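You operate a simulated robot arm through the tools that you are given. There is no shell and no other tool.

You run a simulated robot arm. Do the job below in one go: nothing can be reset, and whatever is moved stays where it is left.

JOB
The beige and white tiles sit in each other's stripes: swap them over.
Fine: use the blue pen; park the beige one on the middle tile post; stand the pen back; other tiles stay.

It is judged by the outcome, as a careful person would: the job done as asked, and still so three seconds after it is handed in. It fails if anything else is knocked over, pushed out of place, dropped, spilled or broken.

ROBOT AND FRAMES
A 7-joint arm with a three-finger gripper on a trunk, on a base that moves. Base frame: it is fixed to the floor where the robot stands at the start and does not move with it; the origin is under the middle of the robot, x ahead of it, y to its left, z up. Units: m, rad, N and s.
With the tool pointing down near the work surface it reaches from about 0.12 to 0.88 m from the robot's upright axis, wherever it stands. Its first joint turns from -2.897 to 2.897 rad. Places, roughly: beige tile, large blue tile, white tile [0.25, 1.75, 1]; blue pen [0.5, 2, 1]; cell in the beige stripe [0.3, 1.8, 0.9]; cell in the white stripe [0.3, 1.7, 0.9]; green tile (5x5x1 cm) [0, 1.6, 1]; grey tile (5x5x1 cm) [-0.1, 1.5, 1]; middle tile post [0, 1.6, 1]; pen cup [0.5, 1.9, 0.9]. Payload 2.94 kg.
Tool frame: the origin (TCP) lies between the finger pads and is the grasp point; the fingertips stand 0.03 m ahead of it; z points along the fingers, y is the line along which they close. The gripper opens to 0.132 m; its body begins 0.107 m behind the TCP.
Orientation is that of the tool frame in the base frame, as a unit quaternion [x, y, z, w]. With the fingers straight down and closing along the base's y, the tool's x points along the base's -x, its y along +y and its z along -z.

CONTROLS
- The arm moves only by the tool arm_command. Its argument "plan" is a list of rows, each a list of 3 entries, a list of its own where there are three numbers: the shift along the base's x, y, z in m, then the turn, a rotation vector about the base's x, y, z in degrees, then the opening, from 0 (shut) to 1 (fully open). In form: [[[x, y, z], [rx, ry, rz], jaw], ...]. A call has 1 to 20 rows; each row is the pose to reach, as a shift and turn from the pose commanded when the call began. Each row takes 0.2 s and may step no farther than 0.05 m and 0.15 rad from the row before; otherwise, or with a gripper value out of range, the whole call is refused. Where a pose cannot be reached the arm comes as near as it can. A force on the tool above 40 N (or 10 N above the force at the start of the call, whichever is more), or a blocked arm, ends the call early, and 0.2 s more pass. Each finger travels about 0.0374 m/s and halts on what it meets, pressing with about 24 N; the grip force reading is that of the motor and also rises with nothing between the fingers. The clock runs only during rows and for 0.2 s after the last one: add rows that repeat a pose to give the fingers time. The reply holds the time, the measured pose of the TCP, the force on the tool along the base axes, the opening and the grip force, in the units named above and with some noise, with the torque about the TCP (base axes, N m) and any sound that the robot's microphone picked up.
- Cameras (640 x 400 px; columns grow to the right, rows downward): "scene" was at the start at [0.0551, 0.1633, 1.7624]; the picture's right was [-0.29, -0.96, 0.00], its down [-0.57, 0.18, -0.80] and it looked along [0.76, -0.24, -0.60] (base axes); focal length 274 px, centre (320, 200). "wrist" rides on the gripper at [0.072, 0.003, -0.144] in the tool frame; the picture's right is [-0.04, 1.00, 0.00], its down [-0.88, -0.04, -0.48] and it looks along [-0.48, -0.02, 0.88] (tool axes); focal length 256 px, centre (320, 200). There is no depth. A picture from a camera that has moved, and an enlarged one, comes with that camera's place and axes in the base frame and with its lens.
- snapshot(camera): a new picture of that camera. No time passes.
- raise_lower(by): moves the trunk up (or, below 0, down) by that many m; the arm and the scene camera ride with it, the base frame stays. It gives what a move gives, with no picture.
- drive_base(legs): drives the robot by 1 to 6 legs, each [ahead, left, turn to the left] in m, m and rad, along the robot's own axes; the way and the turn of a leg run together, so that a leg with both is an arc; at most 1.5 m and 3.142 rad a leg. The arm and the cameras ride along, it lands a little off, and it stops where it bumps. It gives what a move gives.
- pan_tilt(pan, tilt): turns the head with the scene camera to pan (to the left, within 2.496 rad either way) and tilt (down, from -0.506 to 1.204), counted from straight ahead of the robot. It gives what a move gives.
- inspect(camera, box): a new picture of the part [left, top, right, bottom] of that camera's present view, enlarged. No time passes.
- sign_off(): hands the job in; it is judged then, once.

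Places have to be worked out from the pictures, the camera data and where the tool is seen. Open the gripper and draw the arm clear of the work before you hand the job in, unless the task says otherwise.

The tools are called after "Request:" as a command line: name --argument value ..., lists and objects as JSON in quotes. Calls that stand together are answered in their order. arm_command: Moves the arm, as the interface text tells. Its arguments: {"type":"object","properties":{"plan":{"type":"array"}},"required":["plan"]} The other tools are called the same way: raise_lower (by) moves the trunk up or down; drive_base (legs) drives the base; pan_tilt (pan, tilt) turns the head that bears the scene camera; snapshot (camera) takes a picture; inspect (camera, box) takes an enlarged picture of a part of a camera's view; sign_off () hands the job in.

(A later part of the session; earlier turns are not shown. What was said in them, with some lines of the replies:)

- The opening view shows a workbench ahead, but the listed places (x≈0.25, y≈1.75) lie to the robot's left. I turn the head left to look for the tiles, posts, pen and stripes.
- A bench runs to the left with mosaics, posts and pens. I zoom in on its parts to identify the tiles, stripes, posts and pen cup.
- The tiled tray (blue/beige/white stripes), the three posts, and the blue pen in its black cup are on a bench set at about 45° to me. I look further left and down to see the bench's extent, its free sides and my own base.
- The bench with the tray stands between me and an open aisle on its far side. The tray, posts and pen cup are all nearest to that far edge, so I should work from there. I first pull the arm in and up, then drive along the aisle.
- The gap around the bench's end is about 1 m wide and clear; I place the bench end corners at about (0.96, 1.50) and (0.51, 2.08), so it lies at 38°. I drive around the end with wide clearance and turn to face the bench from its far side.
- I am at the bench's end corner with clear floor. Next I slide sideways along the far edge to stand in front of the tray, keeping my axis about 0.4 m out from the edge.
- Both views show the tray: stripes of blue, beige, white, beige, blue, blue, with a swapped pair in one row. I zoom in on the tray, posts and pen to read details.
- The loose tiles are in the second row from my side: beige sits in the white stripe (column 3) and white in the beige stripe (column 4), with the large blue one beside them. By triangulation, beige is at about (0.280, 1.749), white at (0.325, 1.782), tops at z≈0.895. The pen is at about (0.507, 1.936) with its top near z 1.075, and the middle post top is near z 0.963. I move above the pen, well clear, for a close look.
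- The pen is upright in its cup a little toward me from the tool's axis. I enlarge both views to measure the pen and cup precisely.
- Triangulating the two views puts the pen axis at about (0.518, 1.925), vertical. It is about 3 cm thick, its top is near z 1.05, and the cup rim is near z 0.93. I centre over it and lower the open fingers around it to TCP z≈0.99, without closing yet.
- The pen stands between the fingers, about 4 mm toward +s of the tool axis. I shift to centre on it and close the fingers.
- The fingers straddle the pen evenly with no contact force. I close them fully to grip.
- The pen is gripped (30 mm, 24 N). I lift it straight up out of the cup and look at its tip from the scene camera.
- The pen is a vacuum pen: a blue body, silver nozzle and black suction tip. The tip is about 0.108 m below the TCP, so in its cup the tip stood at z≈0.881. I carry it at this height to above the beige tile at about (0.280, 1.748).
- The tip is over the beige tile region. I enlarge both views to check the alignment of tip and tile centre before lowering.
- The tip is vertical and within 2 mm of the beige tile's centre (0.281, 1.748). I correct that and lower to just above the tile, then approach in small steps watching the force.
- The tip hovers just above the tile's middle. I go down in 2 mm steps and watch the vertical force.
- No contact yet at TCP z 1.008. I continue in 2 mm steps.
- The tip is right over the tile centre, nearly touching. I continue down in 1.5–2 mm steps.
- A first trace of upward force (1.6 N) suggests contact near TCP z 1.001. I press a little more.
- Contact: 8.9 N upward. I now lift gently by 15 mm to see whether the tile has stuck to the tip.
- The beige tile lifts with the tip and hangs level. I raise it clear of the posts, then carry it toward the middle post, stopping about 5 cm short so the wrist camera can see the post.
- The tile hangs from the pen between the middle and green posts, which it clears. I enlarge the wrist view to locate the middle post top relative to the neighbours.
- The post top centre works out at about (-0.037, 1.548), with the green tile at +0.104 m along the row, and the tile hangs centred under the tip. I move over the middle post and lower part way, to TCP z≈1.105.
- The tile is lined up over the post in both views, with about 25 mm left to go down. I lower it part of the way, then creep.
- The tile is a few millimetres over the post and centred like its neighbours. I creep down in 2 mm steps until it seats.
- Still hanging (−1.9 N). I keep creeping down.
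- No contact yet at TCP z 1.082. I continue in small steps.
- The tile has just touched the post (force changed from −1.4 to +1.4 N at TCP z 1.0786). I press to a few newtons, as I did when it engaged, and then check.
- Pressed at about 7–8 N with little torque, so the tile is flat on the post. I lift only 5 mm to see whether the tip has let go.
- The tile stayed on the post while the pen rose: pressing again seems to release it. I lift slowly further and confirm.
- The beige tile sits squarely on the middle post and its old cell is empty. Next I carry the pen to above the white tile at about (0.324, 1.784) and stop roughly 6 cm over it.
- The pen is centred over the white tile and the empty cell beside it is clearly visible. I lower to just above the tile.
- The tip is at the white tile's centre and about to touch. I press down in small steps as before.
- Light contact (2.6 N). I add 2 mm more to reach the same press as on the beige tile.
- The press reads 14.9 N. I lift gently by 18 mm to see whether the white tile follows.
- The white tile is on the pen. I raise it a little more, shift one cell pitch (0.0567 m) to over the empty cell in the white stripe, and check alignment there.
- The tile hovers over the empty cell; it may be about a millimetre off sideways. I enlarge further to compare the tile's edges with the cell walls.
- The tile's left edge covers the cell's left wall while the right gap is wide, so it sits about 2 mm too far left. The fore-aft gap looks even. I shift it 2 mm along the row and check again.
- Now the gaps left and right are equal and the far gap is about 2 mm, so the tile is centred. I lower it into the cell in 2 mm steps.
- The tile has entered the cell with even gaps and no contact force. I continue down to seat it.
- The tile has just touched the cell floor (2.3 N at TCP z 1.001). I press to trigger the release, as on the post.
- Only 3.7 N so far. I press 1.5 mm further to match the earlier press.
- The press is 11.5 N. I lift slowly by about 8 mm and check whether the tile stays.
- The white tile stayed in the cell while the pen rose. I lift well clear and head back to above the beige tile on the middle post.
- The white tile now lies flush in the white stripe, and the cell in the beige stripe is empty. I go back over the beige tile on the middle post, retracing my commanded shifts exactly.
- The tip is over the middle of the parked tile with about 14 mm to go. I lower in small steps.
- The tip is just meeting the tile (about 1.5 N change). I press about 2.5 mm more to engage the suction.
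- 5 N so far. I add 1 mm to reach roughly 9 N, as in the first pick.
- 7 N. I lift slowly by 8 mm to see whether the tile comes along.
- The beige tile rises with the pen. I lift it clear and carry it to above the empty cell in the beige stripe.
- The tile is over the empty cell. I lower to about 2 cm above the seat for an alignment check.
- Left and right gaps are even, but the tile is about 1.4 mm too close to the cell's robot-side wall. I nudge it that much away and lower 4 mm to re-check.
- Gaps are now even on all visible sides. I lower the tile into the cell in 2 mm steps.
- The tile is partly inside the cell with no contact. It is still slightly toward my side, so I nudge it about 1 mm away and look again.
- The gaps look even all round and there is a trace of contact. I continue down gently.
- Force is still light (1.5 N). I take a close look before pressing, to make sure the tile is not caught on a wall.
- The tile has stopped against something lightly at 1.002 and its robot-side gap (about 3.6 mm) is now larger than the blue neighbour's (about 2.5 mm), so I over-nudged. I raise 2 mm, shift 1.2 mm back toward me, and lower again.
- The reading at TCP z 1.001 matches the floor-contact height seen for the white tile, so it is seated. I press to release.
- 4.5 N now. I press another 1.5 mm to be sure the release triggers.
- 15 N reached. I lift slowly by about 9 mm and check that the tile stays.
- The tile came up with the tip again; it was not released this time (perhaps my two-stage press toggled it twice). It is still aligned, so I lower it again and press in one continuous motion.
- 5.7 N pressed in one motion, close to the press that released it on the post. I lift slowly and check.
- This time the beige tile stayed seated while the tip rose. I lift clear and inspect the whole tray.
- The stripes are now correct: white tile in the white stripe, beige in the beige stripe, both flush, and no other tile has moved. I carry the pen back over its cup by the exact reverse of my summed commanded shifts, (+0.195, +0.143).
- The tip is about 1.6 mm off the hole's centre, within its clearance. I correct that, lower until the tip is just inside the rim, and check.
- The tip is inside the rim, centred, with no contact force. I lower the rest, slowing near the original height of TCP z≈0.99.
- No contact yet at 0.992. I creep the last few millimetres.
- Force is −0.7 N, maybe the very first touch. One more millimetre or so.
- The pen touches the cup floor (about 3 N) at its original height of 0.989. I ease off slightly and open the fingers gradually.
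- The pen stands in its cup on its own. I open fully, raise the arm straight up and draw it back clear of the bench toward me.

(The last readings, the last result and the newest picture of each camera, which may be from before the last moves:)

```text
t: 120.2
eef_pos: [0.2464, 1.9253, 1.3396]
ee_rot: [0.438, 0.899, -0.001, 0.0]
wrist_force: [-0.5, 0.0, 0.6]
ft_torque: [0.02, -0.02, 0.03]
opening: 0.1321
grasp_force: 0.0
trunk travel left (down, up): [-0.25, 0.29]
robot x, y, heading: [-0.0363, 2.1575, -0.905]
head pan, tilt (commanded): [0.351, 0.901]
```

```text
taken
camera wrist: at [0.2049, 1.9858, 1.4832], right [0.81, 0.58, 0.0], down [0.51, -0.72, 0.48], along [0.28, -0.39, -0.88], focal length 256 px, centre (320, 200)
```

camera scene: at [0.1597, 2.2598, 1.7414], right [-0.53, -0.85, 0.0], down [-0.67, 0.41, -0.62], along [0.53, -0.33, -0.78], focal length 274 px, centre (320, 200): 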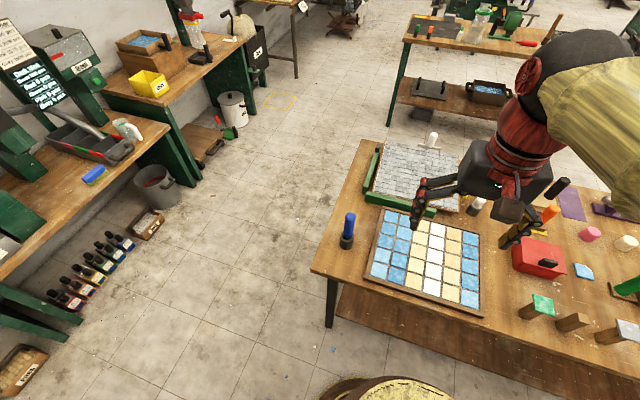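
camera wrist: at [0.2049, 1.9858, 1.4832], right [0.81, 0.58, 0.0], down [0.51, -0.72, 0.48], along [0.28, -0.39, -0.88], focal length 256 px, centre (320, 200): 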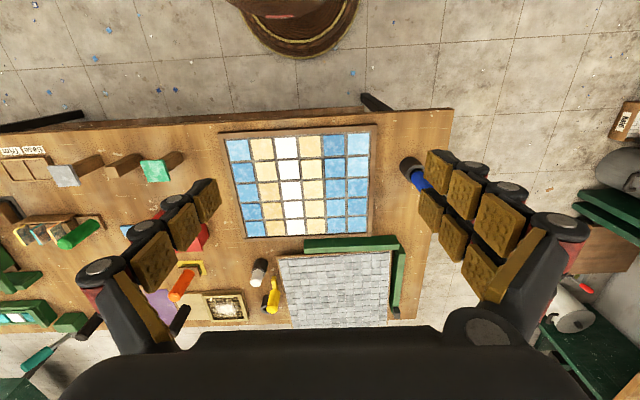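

The arm is up and back, gripper open. I take close-ups of the tray, the pen in its cup and the posts for a last check.

Request:
inspect --camera "wrist" --box '[215, 120, 385, 245]'

Request:
inspect --camera "scene" --box '[310, 200, 390, 260]'

Request:
inspect --camera "scene" --box '[510, 270, 640, 360]'

Request:
inspect --camera "scene" --box '[380, 230, 460, 290]'

```text
3.20 times, centred on (300, 182) of wrist
camera zoom: at [0.2049, 1.9858, 1.4832], right [0.81, 0.58, 0.0], down [0.51, -0.72, 0.48], along [0.28, -0.39, -0.88], focal length 819 px, centre (384, 256)
```

zoom: 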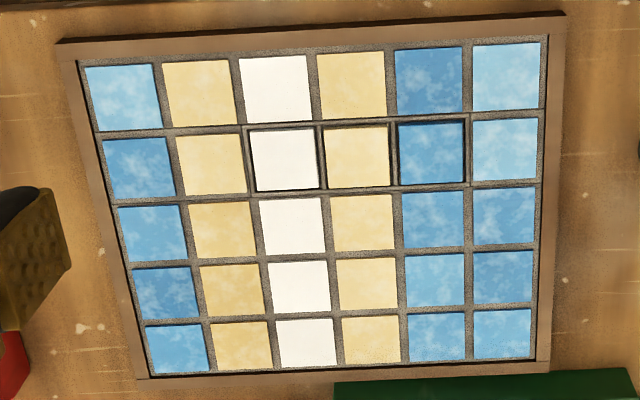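

```text
6.67 times, centred on (350, 230) of scene
camera zoom: at [0.1597, 2.2598, 1.7414], right [-0.53, -0.85, 0.0], down [-0.67, 0.41, -0.62], along [0.53, -0.33, -0.78], focal length 1826 px, centre (120, 0)
```

zoom: 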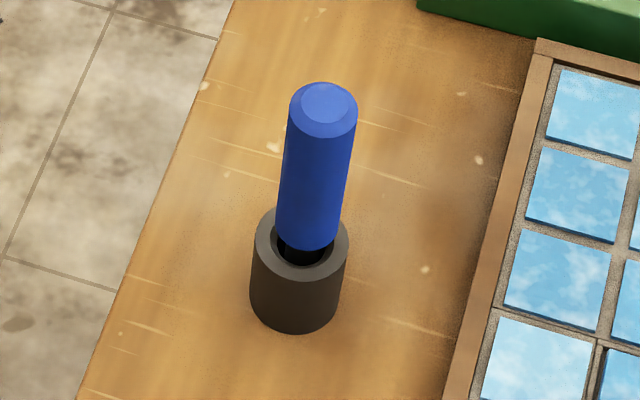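

```text
4.44 times, centred on (575, 315) of scene
camera zoom: at [0.1597, 2.2598, 1.7414], right [-0.53, -0.85, 0.0], down [-0.67, 0.41, -0.62], along [0.53, -0.33, -0.78], focal length 1217 px, centre (-813, -311)
```

zoom: 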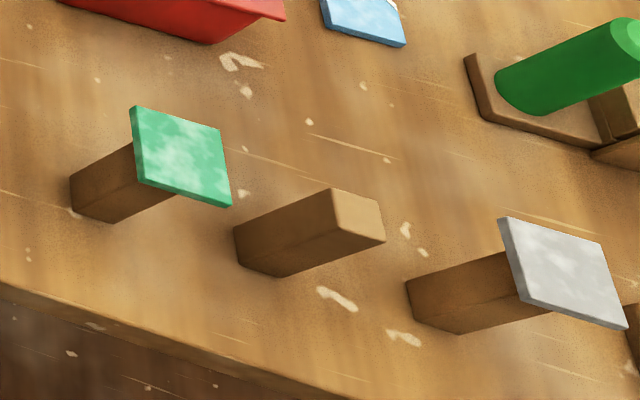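

```text
6.67 times, centred on (420, 260) of scene
camera zoom: at [0.1597, 2.2598, 1.7414], right [-0.53, -0.85, 0.0], down [-0.67, 0.41, -0.62], along [0.53, -0.33, -0.78], focal length 1826 px, centre (-347, -200)
```

zoom: 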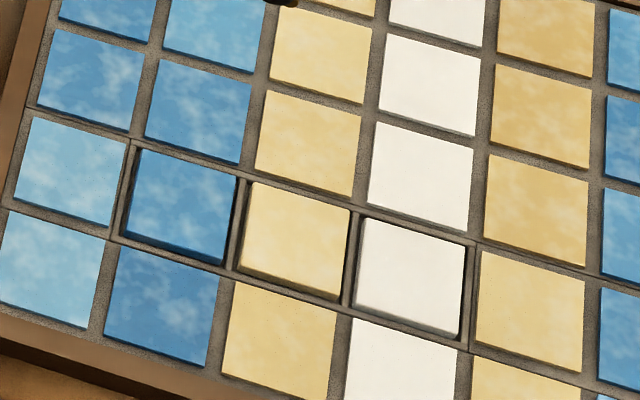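

The tray now shows clean stripes with both tiles seated, the pen stands in its cup, the middle post is empty again, and the green and grey tiles are untouched. I draw the arm back a little more, letting time pass, and check once more that nothing shifts.

Request:
arm_command --plan '[[[-0.02, 0.02, 0.02], [0, 0, 0], 1], [[-0.04, 0.04, 0.03], [0, 0, 0], 1], [[-0.06, 0.06, 0.04], [0, 0, 0], 1], [[-0.06, 0.06, 0.04], [0, 0, 0], 1], [[-0.06, 0.06, 0.04], [0, 0, 0], 1], [[-0.06, 0.06, 0.04], [0, 0, 0], 1], [[-0.06, 0.06, 0.04], [0, 0, 0], 1], [[-0.06, 0.06, 0.04], [0, 0, 0], 1]]'

Request:
inspect --camera "scene" --box '[310, 200, 390, 260]'

Request:
snapshot --camera "scene"

```text
t: 122.0
eef_pos: [0.1889, 1.987, 1.3789]
ee_rot: [0.439, 0.899, 0.0, 0.0]
wrist_force: [-0.1, 0.1, -0.2]
ft_torque: [-0.02, 0.02, 0.0]
opening: 0.132
grasp_force: 0.1
trunk travel left (down, up): [-0.25, 0.29]
robot x, y, heading: [-0.035, 2.1595, -0.91]
head pan, tilt (commanded): [0.351, 0.901]
```

```text
6.67 times, centred on (350, 230) of scene
camera zoom: at [0.1594, 2.26, 1.7414], right [-0.53, -0.85, 0.0], down [-0.67, 0.41, -0.62], along [0.53, -0.33, -0.78], focal length 1826 px, centre (120, 0)
```

zoom: 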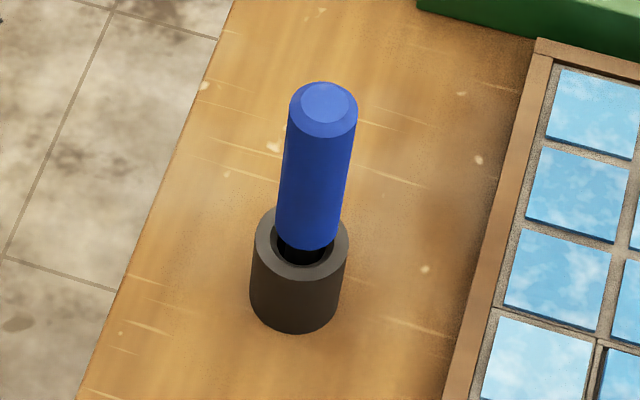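

```text
taken
camera scene: at [0.1594, 2.26, 1.7414], right [-0.53, -0.85, 0.0], down [-0.67, 0.41, -0.62], along [0.53, -0.33, -0.78], focal length 274 px, centre (320, 200)
```

scene: 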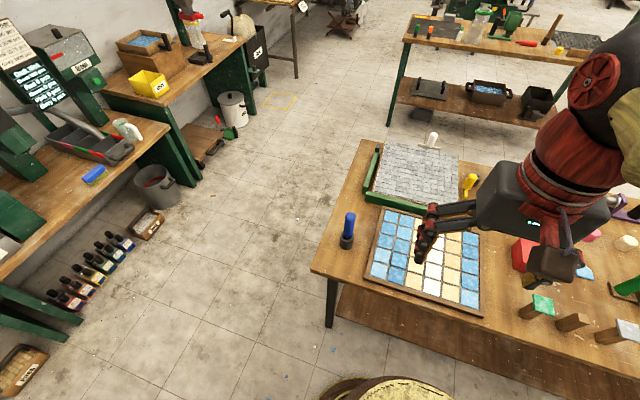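

Nothing has changed between the two checks: the pen is steady in its cup, both tiles are in their own stripes, and the arm is clear with the gripper open. I hand the job in.

Request:
sign_off

```text
The job is handed in.
```

The beige and white tiles are swapped: white now sits in the white stripe and beige in the beige stripe, both seated flat in their cells.

- **Method:** I used the blue pen for every pick. I parked the beige tile on the middle post while the white one moved, and that post is empty again.
- **One extra try:** The beige tile did not come off the pen on the first press into its cell. I lowered it again and it released cleanly.
- **Pen:** It stands back in its cup and did not move over the last few checks. It may sit 2–3 mm higher or lean slightly compared with before.
- **Everything else:** The large blue tile and the green and grey tiles on their posts were not touched. I saw nothing knocked or shifted in the final pictures.

The arm is drawn back clear of the bench with the gripper open. I have handed the job in; the result of the check was not shown to me.
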